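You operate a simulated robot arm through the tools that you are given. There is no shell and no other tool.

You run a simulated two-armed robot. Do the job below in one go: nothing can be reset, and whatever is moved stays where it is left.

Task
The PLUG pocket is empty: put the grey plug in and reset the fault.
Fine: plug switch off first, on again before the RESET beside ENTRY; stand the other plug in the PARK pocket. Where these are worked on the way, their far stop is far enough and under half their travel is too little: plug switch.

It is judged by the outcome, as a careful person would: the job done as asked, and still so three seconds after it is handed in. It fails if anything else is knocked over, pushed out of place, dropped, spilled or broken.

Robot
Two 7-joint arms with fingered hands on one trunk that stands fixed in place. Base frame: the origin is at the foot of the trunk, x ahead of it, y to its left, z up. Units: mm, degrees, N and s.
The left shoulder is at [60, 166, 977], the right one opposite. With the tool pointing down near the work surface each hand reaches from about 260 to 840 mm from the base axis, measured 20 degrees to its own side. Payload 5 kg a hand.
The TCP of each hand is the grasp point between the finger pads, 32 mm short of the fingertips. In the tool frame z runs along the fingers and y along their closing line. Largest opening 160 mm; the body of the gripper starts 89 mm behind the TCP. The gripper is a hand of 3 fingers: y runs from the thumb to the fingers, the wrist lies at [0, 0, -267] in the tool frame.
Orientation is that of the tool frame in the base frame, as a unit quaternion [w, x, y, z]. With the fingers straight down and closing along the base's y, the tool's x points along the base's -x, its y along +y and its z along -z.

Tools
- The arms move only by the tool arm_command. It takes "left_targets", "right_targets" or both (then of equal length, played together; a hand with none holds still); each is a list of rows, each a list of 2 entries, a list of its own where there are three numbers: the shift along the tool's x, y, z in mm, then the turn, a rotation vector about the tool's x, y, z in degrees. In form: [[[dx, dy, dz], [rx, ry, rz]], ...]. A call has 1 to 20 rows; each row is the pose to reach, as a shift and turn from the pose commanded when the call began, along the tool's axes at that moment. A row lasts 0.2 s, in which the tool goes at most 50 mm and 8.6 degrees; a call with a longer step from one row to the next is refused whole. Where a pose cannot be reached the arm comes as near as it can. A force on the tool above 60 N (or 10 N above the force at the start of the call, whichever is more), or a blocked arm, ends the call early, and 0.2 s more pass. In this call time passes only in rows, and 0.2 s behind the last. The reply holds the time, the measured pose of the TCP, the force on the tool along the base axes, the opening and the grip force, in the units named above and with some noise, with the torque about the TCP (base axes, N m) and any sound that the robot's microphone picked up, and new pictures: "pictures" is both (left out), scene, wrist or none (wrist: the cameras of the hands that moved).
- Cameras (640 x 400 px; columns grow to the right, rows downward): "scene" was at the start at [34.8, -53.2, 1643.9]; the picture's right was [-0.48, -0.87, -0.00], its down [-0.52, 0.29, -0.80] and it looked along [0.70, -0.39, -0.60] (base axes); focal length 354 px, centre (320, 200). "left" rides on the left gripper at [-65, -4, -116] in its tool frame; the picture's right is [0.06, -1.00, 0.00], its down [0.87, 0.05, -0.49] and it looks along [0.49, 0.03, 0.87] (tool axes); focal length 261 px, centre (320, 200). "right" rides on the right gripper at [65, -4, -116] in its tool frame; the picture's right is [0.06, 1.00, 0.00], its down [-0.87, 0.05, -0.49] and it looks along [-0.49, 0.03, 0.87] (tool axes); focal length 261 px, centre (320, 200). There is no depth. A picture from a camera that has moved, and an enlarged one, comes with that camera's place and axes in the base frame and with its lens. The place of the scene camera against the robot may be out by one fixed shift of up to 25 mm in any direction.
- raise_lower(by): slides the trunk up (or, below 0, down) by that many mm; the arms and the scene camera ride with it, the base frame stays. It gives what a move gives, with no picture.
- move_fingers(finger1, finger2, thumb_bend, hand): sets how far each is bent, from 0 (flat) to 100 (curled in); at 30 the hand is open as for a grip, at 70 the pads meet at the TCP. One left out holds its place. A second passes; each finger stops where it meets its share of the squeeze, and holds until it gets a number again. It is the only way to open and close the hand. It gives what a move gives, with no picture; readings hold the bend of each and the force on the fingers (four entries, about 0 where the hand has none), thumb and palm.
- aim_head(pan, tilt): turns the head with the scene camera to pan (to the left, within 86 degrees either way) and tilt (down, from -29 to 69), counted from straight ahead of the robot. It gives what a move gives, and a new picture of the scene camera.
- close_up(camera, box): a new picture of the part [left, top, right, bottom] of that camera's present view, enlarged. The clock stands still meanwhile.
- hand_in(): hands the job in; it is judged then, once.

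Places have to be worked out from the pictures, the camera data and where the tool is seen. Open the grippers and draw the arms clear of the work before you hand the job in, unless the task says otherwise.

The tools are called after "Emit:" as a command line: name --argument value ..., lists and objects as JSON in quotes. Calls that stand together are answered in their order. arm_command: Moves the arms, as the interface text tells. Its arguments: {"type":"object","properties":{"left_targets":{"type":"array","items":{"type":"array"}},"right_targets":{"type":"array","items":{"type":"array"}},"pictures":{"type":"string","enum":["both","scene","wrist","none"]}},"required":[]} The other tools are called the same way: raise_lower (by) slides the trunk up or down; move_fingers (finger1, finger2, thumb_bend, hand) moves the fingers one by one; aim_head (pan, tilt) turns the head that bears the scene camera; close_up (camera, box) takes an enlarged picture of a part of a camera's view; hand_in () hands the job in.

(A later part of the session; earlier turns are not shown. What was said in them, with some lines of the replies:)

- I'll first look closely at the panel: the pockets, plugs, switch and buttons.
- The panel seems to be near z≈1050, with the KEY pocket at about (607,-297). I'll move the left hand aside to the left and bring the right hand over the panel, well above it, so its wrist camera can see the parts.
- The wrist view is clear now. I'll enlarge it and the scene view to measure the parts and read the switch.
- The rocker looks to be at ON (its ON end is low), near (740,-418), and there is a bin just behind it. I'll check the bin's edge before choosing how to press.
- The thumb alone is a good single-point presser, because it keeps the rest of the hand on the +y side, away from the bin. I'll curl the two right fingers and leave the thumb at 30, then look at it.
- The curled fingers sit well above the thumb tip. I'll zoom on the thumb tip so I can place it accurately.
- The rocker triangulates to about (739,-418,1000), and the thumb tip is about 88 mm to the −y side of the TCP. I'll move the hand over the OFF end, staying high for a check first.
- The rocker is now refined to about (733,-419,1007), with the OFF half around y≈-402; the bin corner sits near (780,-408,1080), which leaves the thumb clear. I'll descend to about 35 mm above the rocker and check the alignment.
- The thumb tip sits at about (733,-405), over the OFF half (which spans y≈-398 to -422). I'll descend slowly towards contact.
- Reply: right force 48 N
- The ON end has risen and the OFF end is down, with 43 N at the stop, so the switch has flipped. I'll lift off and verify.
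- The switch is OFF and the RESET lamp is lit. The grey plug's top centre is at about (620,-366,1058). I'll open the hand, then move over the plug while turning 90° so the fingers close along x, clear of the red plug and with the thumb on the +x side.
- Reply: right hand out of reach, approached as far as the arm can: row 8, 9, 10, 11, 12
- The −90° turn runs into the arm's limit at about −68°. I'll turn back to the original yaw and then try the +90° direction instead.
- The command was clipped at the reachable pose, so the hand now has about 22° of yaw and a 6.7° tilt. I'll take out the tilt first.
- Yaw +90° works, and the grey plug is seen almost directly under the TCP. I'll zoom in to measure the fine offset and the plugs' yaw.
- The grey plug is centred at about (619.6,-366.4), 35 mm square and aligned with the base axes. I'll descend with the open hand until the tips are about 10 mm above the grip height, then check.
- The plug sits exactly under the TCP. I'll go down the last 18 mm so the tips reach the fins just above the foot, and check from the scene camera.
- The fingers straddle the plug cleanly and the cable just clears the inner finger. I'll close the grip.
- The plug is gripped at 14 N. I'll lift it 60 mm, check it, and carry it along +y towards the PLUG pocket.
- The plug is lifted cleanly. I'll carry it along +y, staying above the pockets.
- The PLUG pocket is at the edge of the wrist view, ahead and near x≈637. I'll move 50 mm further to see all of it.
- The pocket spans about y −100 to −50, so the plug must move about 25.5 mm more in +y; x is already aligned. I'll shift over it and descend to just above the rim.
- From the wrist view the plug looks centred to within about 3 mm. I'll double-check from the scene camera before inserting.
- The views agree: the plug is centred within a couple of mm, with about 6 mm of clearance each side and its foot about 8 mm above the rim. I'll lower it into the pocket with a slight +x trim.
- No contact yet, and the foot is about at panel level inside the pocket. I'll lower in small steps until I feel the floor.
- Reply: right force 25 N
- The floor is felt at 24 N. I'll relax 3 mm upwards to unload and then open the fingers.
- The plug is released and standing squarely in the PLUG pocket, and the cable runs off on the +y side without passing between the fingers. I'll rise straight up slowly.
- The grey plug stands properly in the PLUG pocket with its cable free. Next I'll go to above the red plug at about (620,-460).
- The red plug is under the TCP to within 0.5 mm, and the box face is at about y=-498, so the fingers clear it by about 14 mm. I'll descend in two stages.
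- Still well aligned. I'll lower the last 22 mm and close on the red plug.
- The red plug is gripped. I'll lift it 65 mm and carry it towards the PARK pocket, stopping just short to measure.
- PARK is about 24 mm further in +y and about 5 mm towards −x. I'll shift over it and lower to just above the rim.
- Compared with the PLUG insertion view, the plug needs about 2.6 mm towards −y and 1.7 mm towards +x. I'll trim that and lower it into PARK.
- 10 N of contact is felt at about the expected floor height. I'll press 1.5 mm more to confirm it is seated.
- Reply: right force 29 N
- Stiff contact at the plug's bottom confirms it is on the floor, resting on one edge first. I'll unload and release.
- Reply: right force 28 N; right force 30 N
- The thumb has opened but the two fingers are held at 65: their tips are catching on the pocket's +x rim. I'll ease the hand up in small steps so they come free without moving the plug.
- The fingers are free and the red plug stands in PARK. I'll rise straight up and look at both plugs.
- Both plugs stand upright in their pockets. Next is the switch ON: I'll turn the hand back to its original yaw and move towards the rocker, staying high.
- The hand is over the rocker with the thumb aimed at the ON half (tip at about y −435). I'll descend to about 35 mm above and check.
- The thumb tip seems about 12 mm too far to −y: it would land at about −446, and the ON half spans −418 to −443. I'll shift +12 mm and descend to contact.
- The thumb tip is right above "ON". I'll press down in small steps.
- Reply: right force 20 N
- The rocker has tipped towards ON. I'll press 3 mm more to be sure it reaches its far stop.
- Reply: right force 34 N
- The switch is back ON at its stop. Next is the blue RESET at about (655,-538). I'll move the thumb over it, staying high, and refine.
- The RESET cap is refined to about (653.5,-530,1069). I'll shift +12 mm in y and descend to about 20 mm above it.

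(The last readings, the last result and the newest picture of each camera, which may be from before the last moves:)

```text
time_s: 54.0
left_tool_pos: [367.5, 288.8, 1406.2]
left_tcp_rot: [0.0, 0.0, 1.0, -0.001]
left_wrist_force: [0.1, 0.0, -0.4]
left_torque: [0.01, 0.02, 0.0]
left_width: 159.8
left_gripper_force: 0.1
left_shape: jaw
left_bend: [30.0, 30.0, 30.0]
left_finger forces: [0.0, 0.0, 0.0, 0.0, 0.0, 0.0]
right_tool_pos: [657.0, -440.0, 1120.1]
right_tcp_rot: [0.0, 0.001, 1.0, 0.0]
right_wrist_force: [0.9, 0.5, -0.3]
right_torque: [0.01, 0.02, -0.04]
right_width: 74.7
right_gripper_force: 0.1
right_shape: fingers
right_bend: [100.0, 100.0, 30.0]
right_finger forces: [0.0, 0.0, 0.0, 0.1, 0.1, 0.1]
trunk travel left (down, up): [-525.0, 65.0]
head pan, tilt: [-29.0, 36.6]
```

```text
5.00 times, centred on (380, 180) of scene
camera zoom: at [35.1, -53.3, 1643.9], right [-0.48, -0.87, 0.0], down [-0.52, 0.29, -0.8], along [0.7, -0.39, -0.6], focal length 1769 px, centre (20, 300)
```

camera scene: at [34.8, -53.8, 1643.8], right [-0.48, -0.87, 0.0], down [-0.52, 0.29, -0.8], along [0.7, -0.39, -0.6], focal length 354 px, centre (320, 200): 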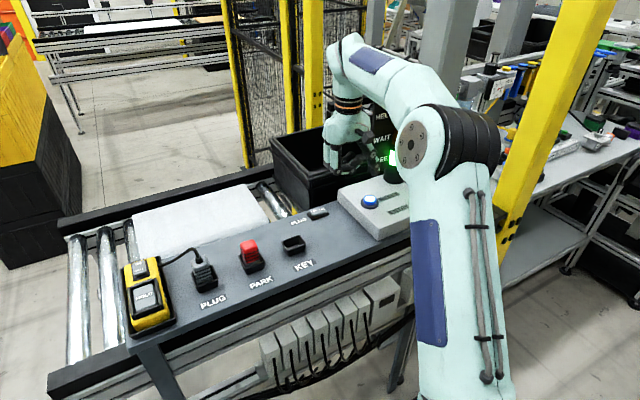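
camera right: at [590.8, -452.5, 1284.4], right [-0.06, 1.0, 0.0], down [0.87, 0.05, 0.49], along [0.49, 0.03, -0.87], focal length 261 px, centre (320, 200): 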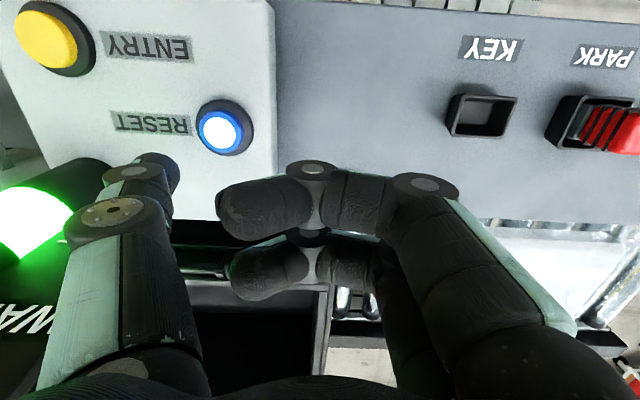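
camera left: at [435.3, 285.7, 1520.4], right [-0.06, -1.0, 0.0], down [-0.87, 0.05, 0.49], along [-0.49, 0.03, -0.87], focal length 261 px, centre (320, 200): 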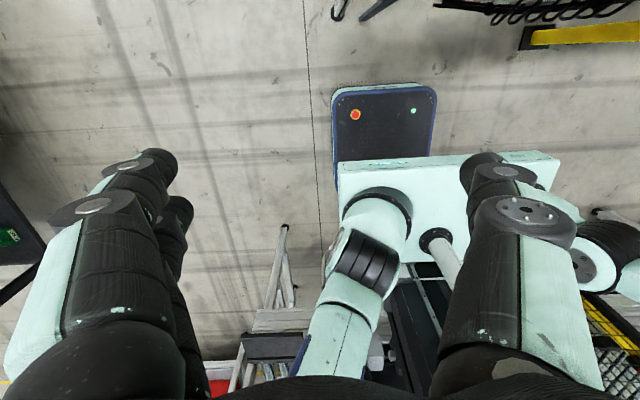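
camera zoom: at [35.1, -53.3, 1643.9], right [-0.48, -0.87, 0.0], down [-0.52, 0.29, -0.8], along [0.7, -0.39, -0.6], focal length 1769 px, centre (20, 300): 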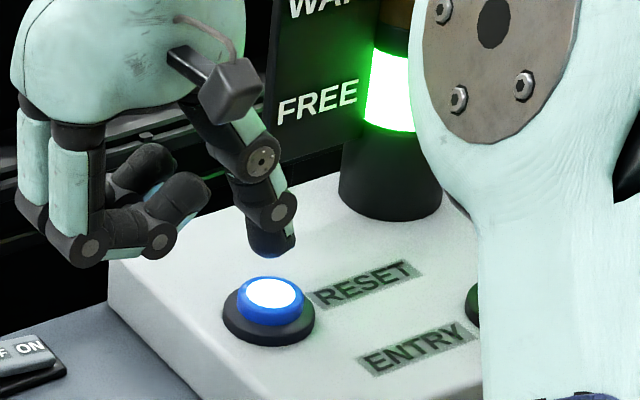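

The thumb tip is directly above the lit RESET cap. I'll press down in small steps.

Emit:
arm_command --right_targets '[[[0, 0, 12], [0, 0, 0]], [[0, 0, 18], [0, 0, 0]], [[0, 0, 21], [0, 0, 0]], [[0, 0, 23], [0, 0, 0]], [[0, 0, 25], [0, 0, 0]]]' --pictures "none"

Emit:
close_up --camera "scene" --box '[320, 100, 420, 220]'

```text
time_s: 55.2
left_tool_pos: [367.7, 286.9, 1406.1]
left_tcp_rot: [0.0, 0.0, 1.0, -0.001]
left_wrist_force: [0.3, -0.3, 0.9]
left_torque: [0.0, -0.02, -0.01]
left_width: 159.9
left_gripper_force: 0.2
left_shape: jaw
left_bend: [30.0, 30.0, 30.0]
left_finger forces: [0.0, 0.0, 0.0, 0.0, 0.1, 0.0]
right_tool_pos: [654.4, -437.7, 1094.4]
right_tcp_rot: [0.0, 0.0, 1.0, 0.0]
right_wrist_force: [0.2, -0.2, -0.3]
right_torque: [0.0, -0.01, -0.02]
right_width: 74.4
right_gripper_force: 0.1
right_shape: fingers
right_bend: [100.0, 100.0, 30.0]
right_finger forces: [0.0, 0.0, 0.0, 0.0, 0.1, 0.0]
trunk travel left (down, up): [-525.0, 65.0]
head pan, tilt: [-29.0, 36.6]
```

```text
3.33 times, centred on (370, 160) of scene
camera zoom: at [34.9, -53.1, 1643.9], right [-0.48, -0.87, 0.0], down [-0.52, 0.29, -0.8], along [0.7, -0.39, -0.6], focal length 1179 px, centre (153, 333)
```

zoom: 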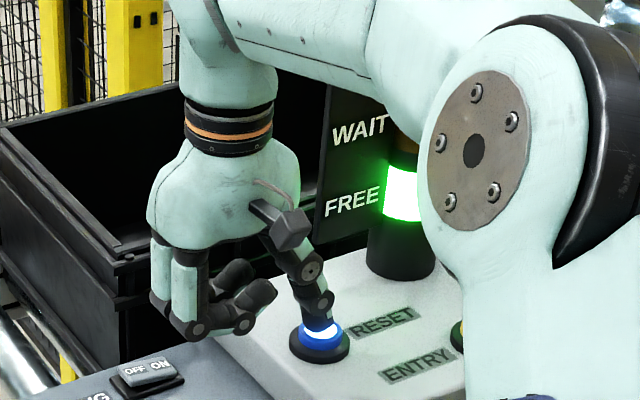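

Contact looks imminent, with no force yet. I'll continue in 1.5 mm steps and watch the force and any sound.

Emit:
arm_command --right_targets '[[[0, 0, 1.5], [0, 0, 0]], [[0, 0, 3], [0, 0, 0]], [[0, 0, 4.5], [0, 0, 0]], [[0, 0, 6], [0, 0, 0]], [[0, 0, 7], [0, 0, 0]]]' --pictures "none"

Emit:
close_up --camera "scene" --box '[340, 120, 420, 220]'

```text
time_s: 56.4
left_tool_pos: [367.0, 288.3, 1406.7]
left_tcp_rot: [0.0, 0.0, 1.0, 0.0]
left_wrist_force: [0.3, -0.4, 0.2]
left_torque: [0.03, 0.03, 0.02]
left_width: 159.9
left_gripper_force: 0.1
left_shape: jaw
left_bend: [30.0, 30.0, 30.0]
left_finger forces: [0.0, 0.1, 0.0, 0.0, 0.0, 0.1]
right_tool_pos: [654.8, -437.3, 1087.6]
right_tcp_rot: [0.001, 0.001, 1.0, -0.001]
right_wrist_force: [-1.6, 0.5, 2.1]
right_torque: [-0.22, 0.0, -0.07]
right_width: 74.4
right_gripper_force: 1.3
right_shape: fingers
right_bend: [100.0, 100.0, 30.0]
right_finger forces: [0.0, 0.0, 0.0, 0.1, 2.2, 0.0]
trunk travel left (down, up): [-525.0, 65.0]
head pan, tilt: [-29.0, 36.6]
heard: click
```

```text
4.00 times, centred on (380, 170) of scene
camera zoom: at [34.6, -52.9, 1643.9], right [-0.48, -0.87, 0.0], down [-0.52, 0.29, -0.8], along [0.7, -0.39, -0.6], focal length 1415 px, centre (80, 320)
```

zoom: 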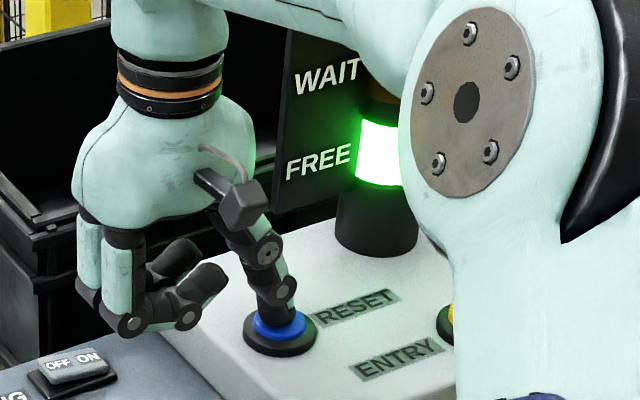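

A click was heard and the RESET lamp went out, so the fault is reset. I'll lift off straight up and draw the arm back.

Emit:
arm_command --right_targets '[[[0, 0, -10], [0, 0, 0]], [[0, 0, -35], [0, 0, 0]], [[0, 10, -70], [0, 0, 0]], [[0, 25, -110], [0, 0, 0]], [[30, 40, -145], [0, 0, 0]], [[70, 55, -175], [0, 0, 0]], [[110, 65, -200], [0, 0, 0]], [[155, 75, -215], [0, 0, 0]], [[200, 80, -225], [0, 0, 0]], [[245, 80, -235], [0, 0, 0]], [[290, 80, -240], [0, 0, 0]]]'

Emit:
close_up --camera "scene" --box '[280, 80, 460, 250]'

Emit:
close_up --camera "scene" --box '[110, 190, 330, 330]'

```text
refused: row 6 steps farther than a row can; nothing moved
```

```text
2.35 times, centred on (370, 165) of scene
camera zoom: at [34.6, -52.9, 1643.9], right [-0.48, -0.87, 0.0], down [-0.52, 0.29, -0.8], along [0.7, -0.39, -0.6], focal length 832 px, centre (202, 282)
```

zoom: 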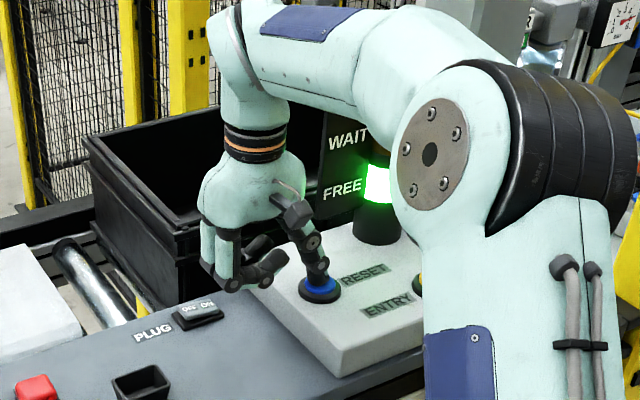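

```text
2.86 times, centred on (220, 260) of scene
camera zoom: at [34.6, -52.9, 1643.9], right [-0.48, -0.87, 0.0], down [-0.52, 0.29, -0.8], along [0.7, -0.39, -0.6], focal length 1011 px, centre (606, 29)
```

zoom: 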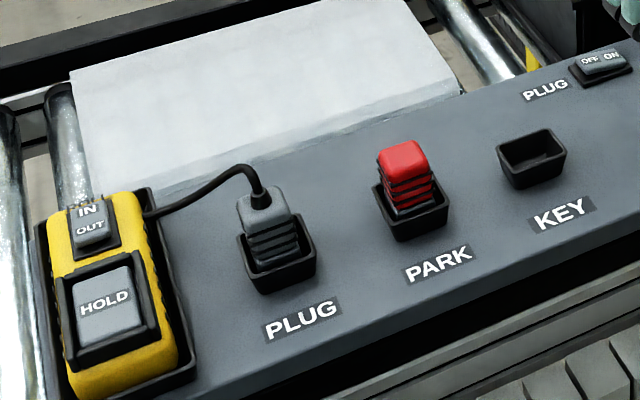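

That call was refused because one step was too long, and nothing moved. I'll resend the retreat with shorter steps.

Emit:
arm_command --right_targets '[[[0, 0, -10], [0, 0, 0]], [[0, 0, -35], [0, 0, 0]], [[0, 10, -65], [0, 0, 0]], [[0, 20, -100], [0, 0, 0]], [[20, 30, -130], [0, 0, 0]], [[50, 40, -155], [0, 0, 0]], [[85, 50, -175], [0, 0, 0]], [[120, 55, -195], [0, 0, 0]], [[155, 60, -210], [0, 0, 0]], [[195, 65, -220], [0, 0, 0]], [[235, 70, -230], [0, 0, 0]], [[275, 75, -240], [0, 0, 0]]]'

Emit:
move_fingers --hand "right" --finger1 30 --finger2 30 --thumb_bend 30

Emit:
close_up --camera "right" --box '[80, 100, 560, 400]'

Emit:
close_up --camera "scene" --box '[280, 80, 460, 250]'

```text
time_s: 59.0
left_tool_pos: [366.9, 288.2, 1407.1]
left_tcp_rot: [0.001, 0.0, 1.0, 0.001]
left_wrist_force: [-0.4, 0.9, 1.1]
left_torque: [-0.01, -0.04, -0.01]
left_width: 159.8
left_gripper_force: 0.0
left_shape: jaw
left_bend: [30.0, 30.0, 30.0]
left_finger forces: [0.1, 0.0, 0.1, 0.1, 0.0, 0.1]
right_tool_pos: [378.9, -362.4, 1327.7]
right_tcp_rot: [0.0, 0.001, 1.0, -0.002]
right_wrist_force: [-0.6, 0.7, -0.4]
right_torque: [-0.03, -0.02, -0.02]
right_width: 74.6
right_gripper_force: 0.0
right_shape: fingers
right_bend: [100.0, 100.0, 30.0]
right_finger forces: [0.0, 0.0, 0.0, 0.1, 0.1, 0.0]
trunk travel left (down, up): [-525.0, 65.0]
head pan, tilt: [-29.0, 36.6]
camera scene: at [33.5, -52.9, 1643.9], right [-0.48, -0.87, 0.0], down [-0.52, 0.29, -0.8], along [0.7, -0.39, -0.6], focal length 354 px, centre (320, 200)
camera right: at [314.4, -364.9, 1445.9], right [-0.06, 1.0, 0.0], down [0.87, 0.05, 0.49], along [0.49, 0.03, -0.87], focal length 261 px, centre (320, 200)
```

scene: 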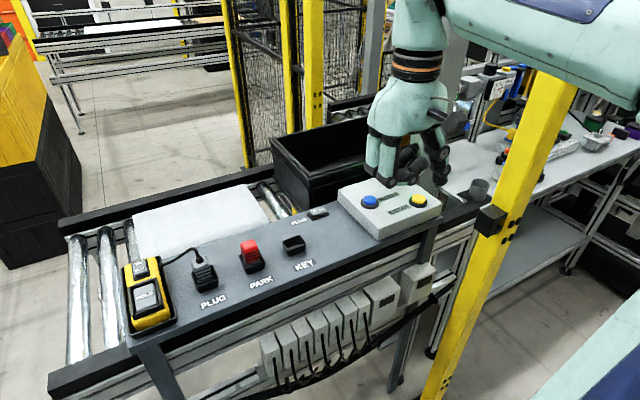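
right: 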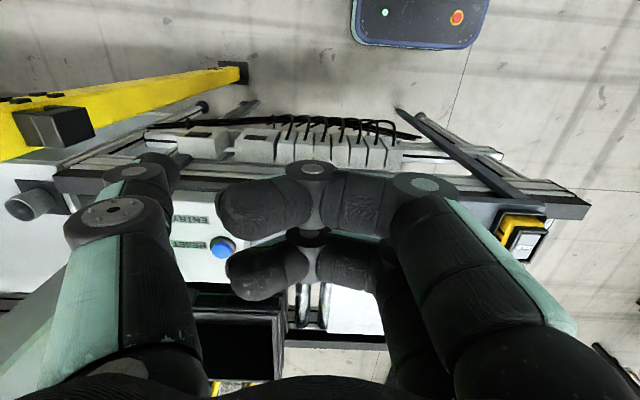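

```text
time_s: 60.0
left_tool_pos: [368.9, 288.9, 1406.3]
left_tcp_rot: [0.0, 0.0, 1.0, 0.0]
left_wrist_force: [0.2, 0.4, 0.7]
left_torque: [0.01, -0.01, -0.05]
left_width: 159.6
left_gripper_force: 0.1
left_shape: jaw
left_bend: [30.0, 30.0, 30.0]
left_finger forces: [0.0, 0.0, 0.1, 0.1, 0.0, 0.1]
right_tool_pos: [381.7, -361.3, 1326.7]
right_tcp_rot: [0.0, 0.001, 1.0, -0.001]
right_wrist_force: [-1.1, -0.6, 0.1]
right_torque: [0.0, 0.02, -0.01]
right_width: 168.3
right_gripper_force: 0.1
right_shape: fingers
right_bend: [30.0, 30.0, 30.0]
right_finger forces: [0.1, 0.0, 0.1, 0.0, 0.1, 0.1]
trunk travel left (down, up): [-525.0, 65.0]
head pan, tilt: [-29.0, 36.6]
```

```text
1.33 times, centred on (320, 250) of right
camera zoom: at [316.0, -365.1, 1445.6], right [-0.06, 1.0, 0.0], down [0.87, 0.05, 0.49], along [0.49, 0.03, -0.87], focal length 348 px, centre (320, 133)
```

zoom: 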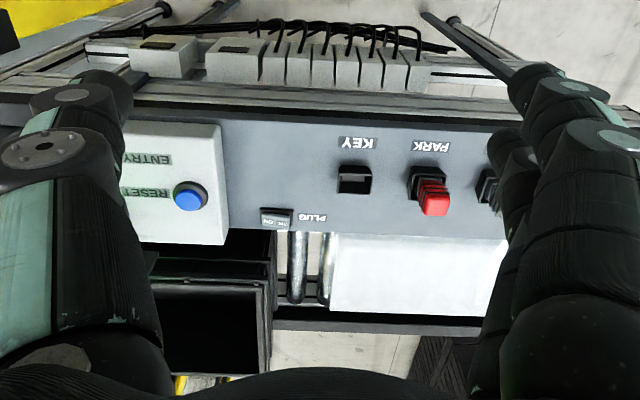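

```text
2.35 times, centred on (370, 165) of scene
camera zoom: at [34.9, -53.1, 1643.8], right [-0.48, -0.87, 0.0], down [-0.52, 0.29, -0.8], along [0.7, -0.39, -0.6], focal length 832 px, centre (202, 282)
```

zoom: 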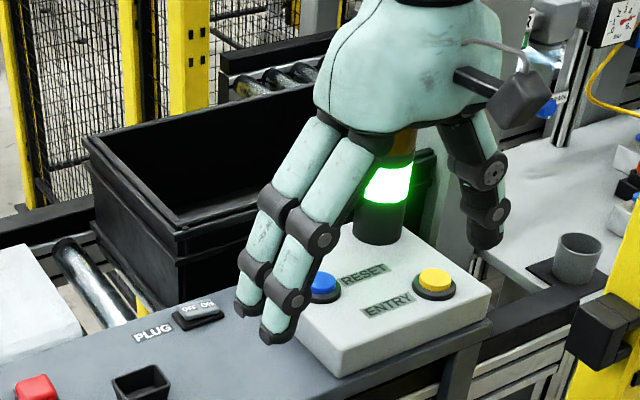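

The arm is clear, the RESET lamp is off, and green FREE is lit. I'll take one last look at the plugs and switch before handing in.

Emit:
close_up --camera "scene" --box '[180, 195, 340, 305]'

Emit:
close_up --camera "scene" --box '[280, 190, 350, 235]'

```text
3.64 times, centred on (260, 250) of scene
camera zoom: at [34.9, -53.1, 1643.8], right [-0.48, -0.87, 0.0], down [-0.52, 0.29, -0.8], along [0.7, -0.39, -0.6], focal length 1287 px, centre (538, 18)
```

zoom: 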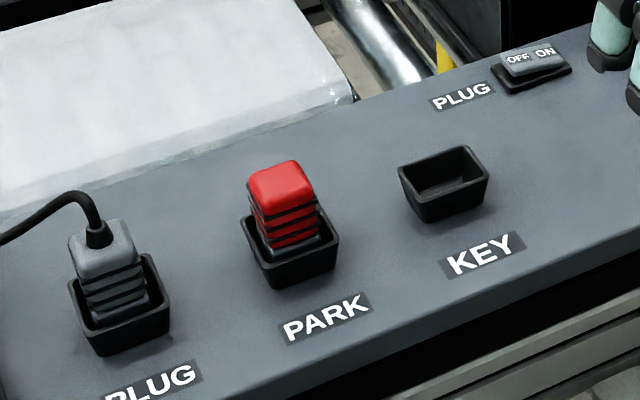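

```text
8.89 times, centred on (315, 212) of scene
camera zoom: at [34.9, -53.1, 1643.8], right [-0.48, -0.87, 0.0], down [-0.52, 0.29, -0.8], along [0.7, -0.39, -0.6], focal length 3145 px, centre (364, 89)
```

zoom: 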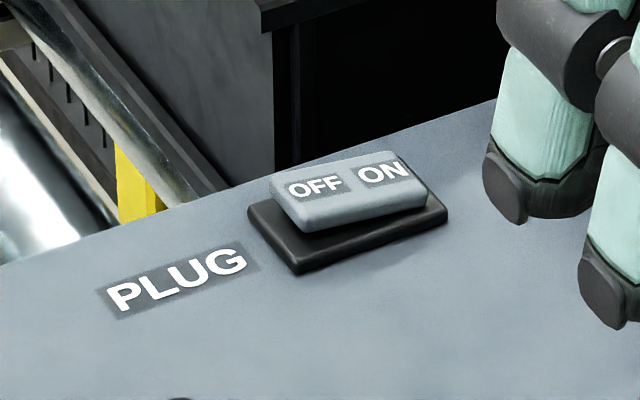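

The grey plug stands in PLUG and the red one in PARK. The plug switch is ON, RESET was pressed with a click and its lamp is out, and both hands are open and clear. I'm handing in.

Emit:
hand_in

```text
The job is handed in.
```

I put the grey plug in the PLUG pocket, stood the red plug in PARK, and reset the fault. The job is handed in.

- **Order:** I switched the plug switch off first, then moved both plugs. I switched it on again before pressing the RESET beside ENTRY.
- **Switch:** I pressed it firmly to its stop both times. It now reads ON.
- **Reset:** The button clicked, and its lamp, which had lit when I switched the plug off, went out. The tower shows green FREE.
- **Plugs:** The last pictures show both standing upright in their pockets, with the grey plug's cable free.
- **PARK pocket:** When I released the red plug, two fingertips caught on the pocket rim for a moment. I eased the hand up and they came free; the plug stayed upright in the pocket.

Nothing else was knocked or moved that I could see. Both hands are open and clear of the panel.
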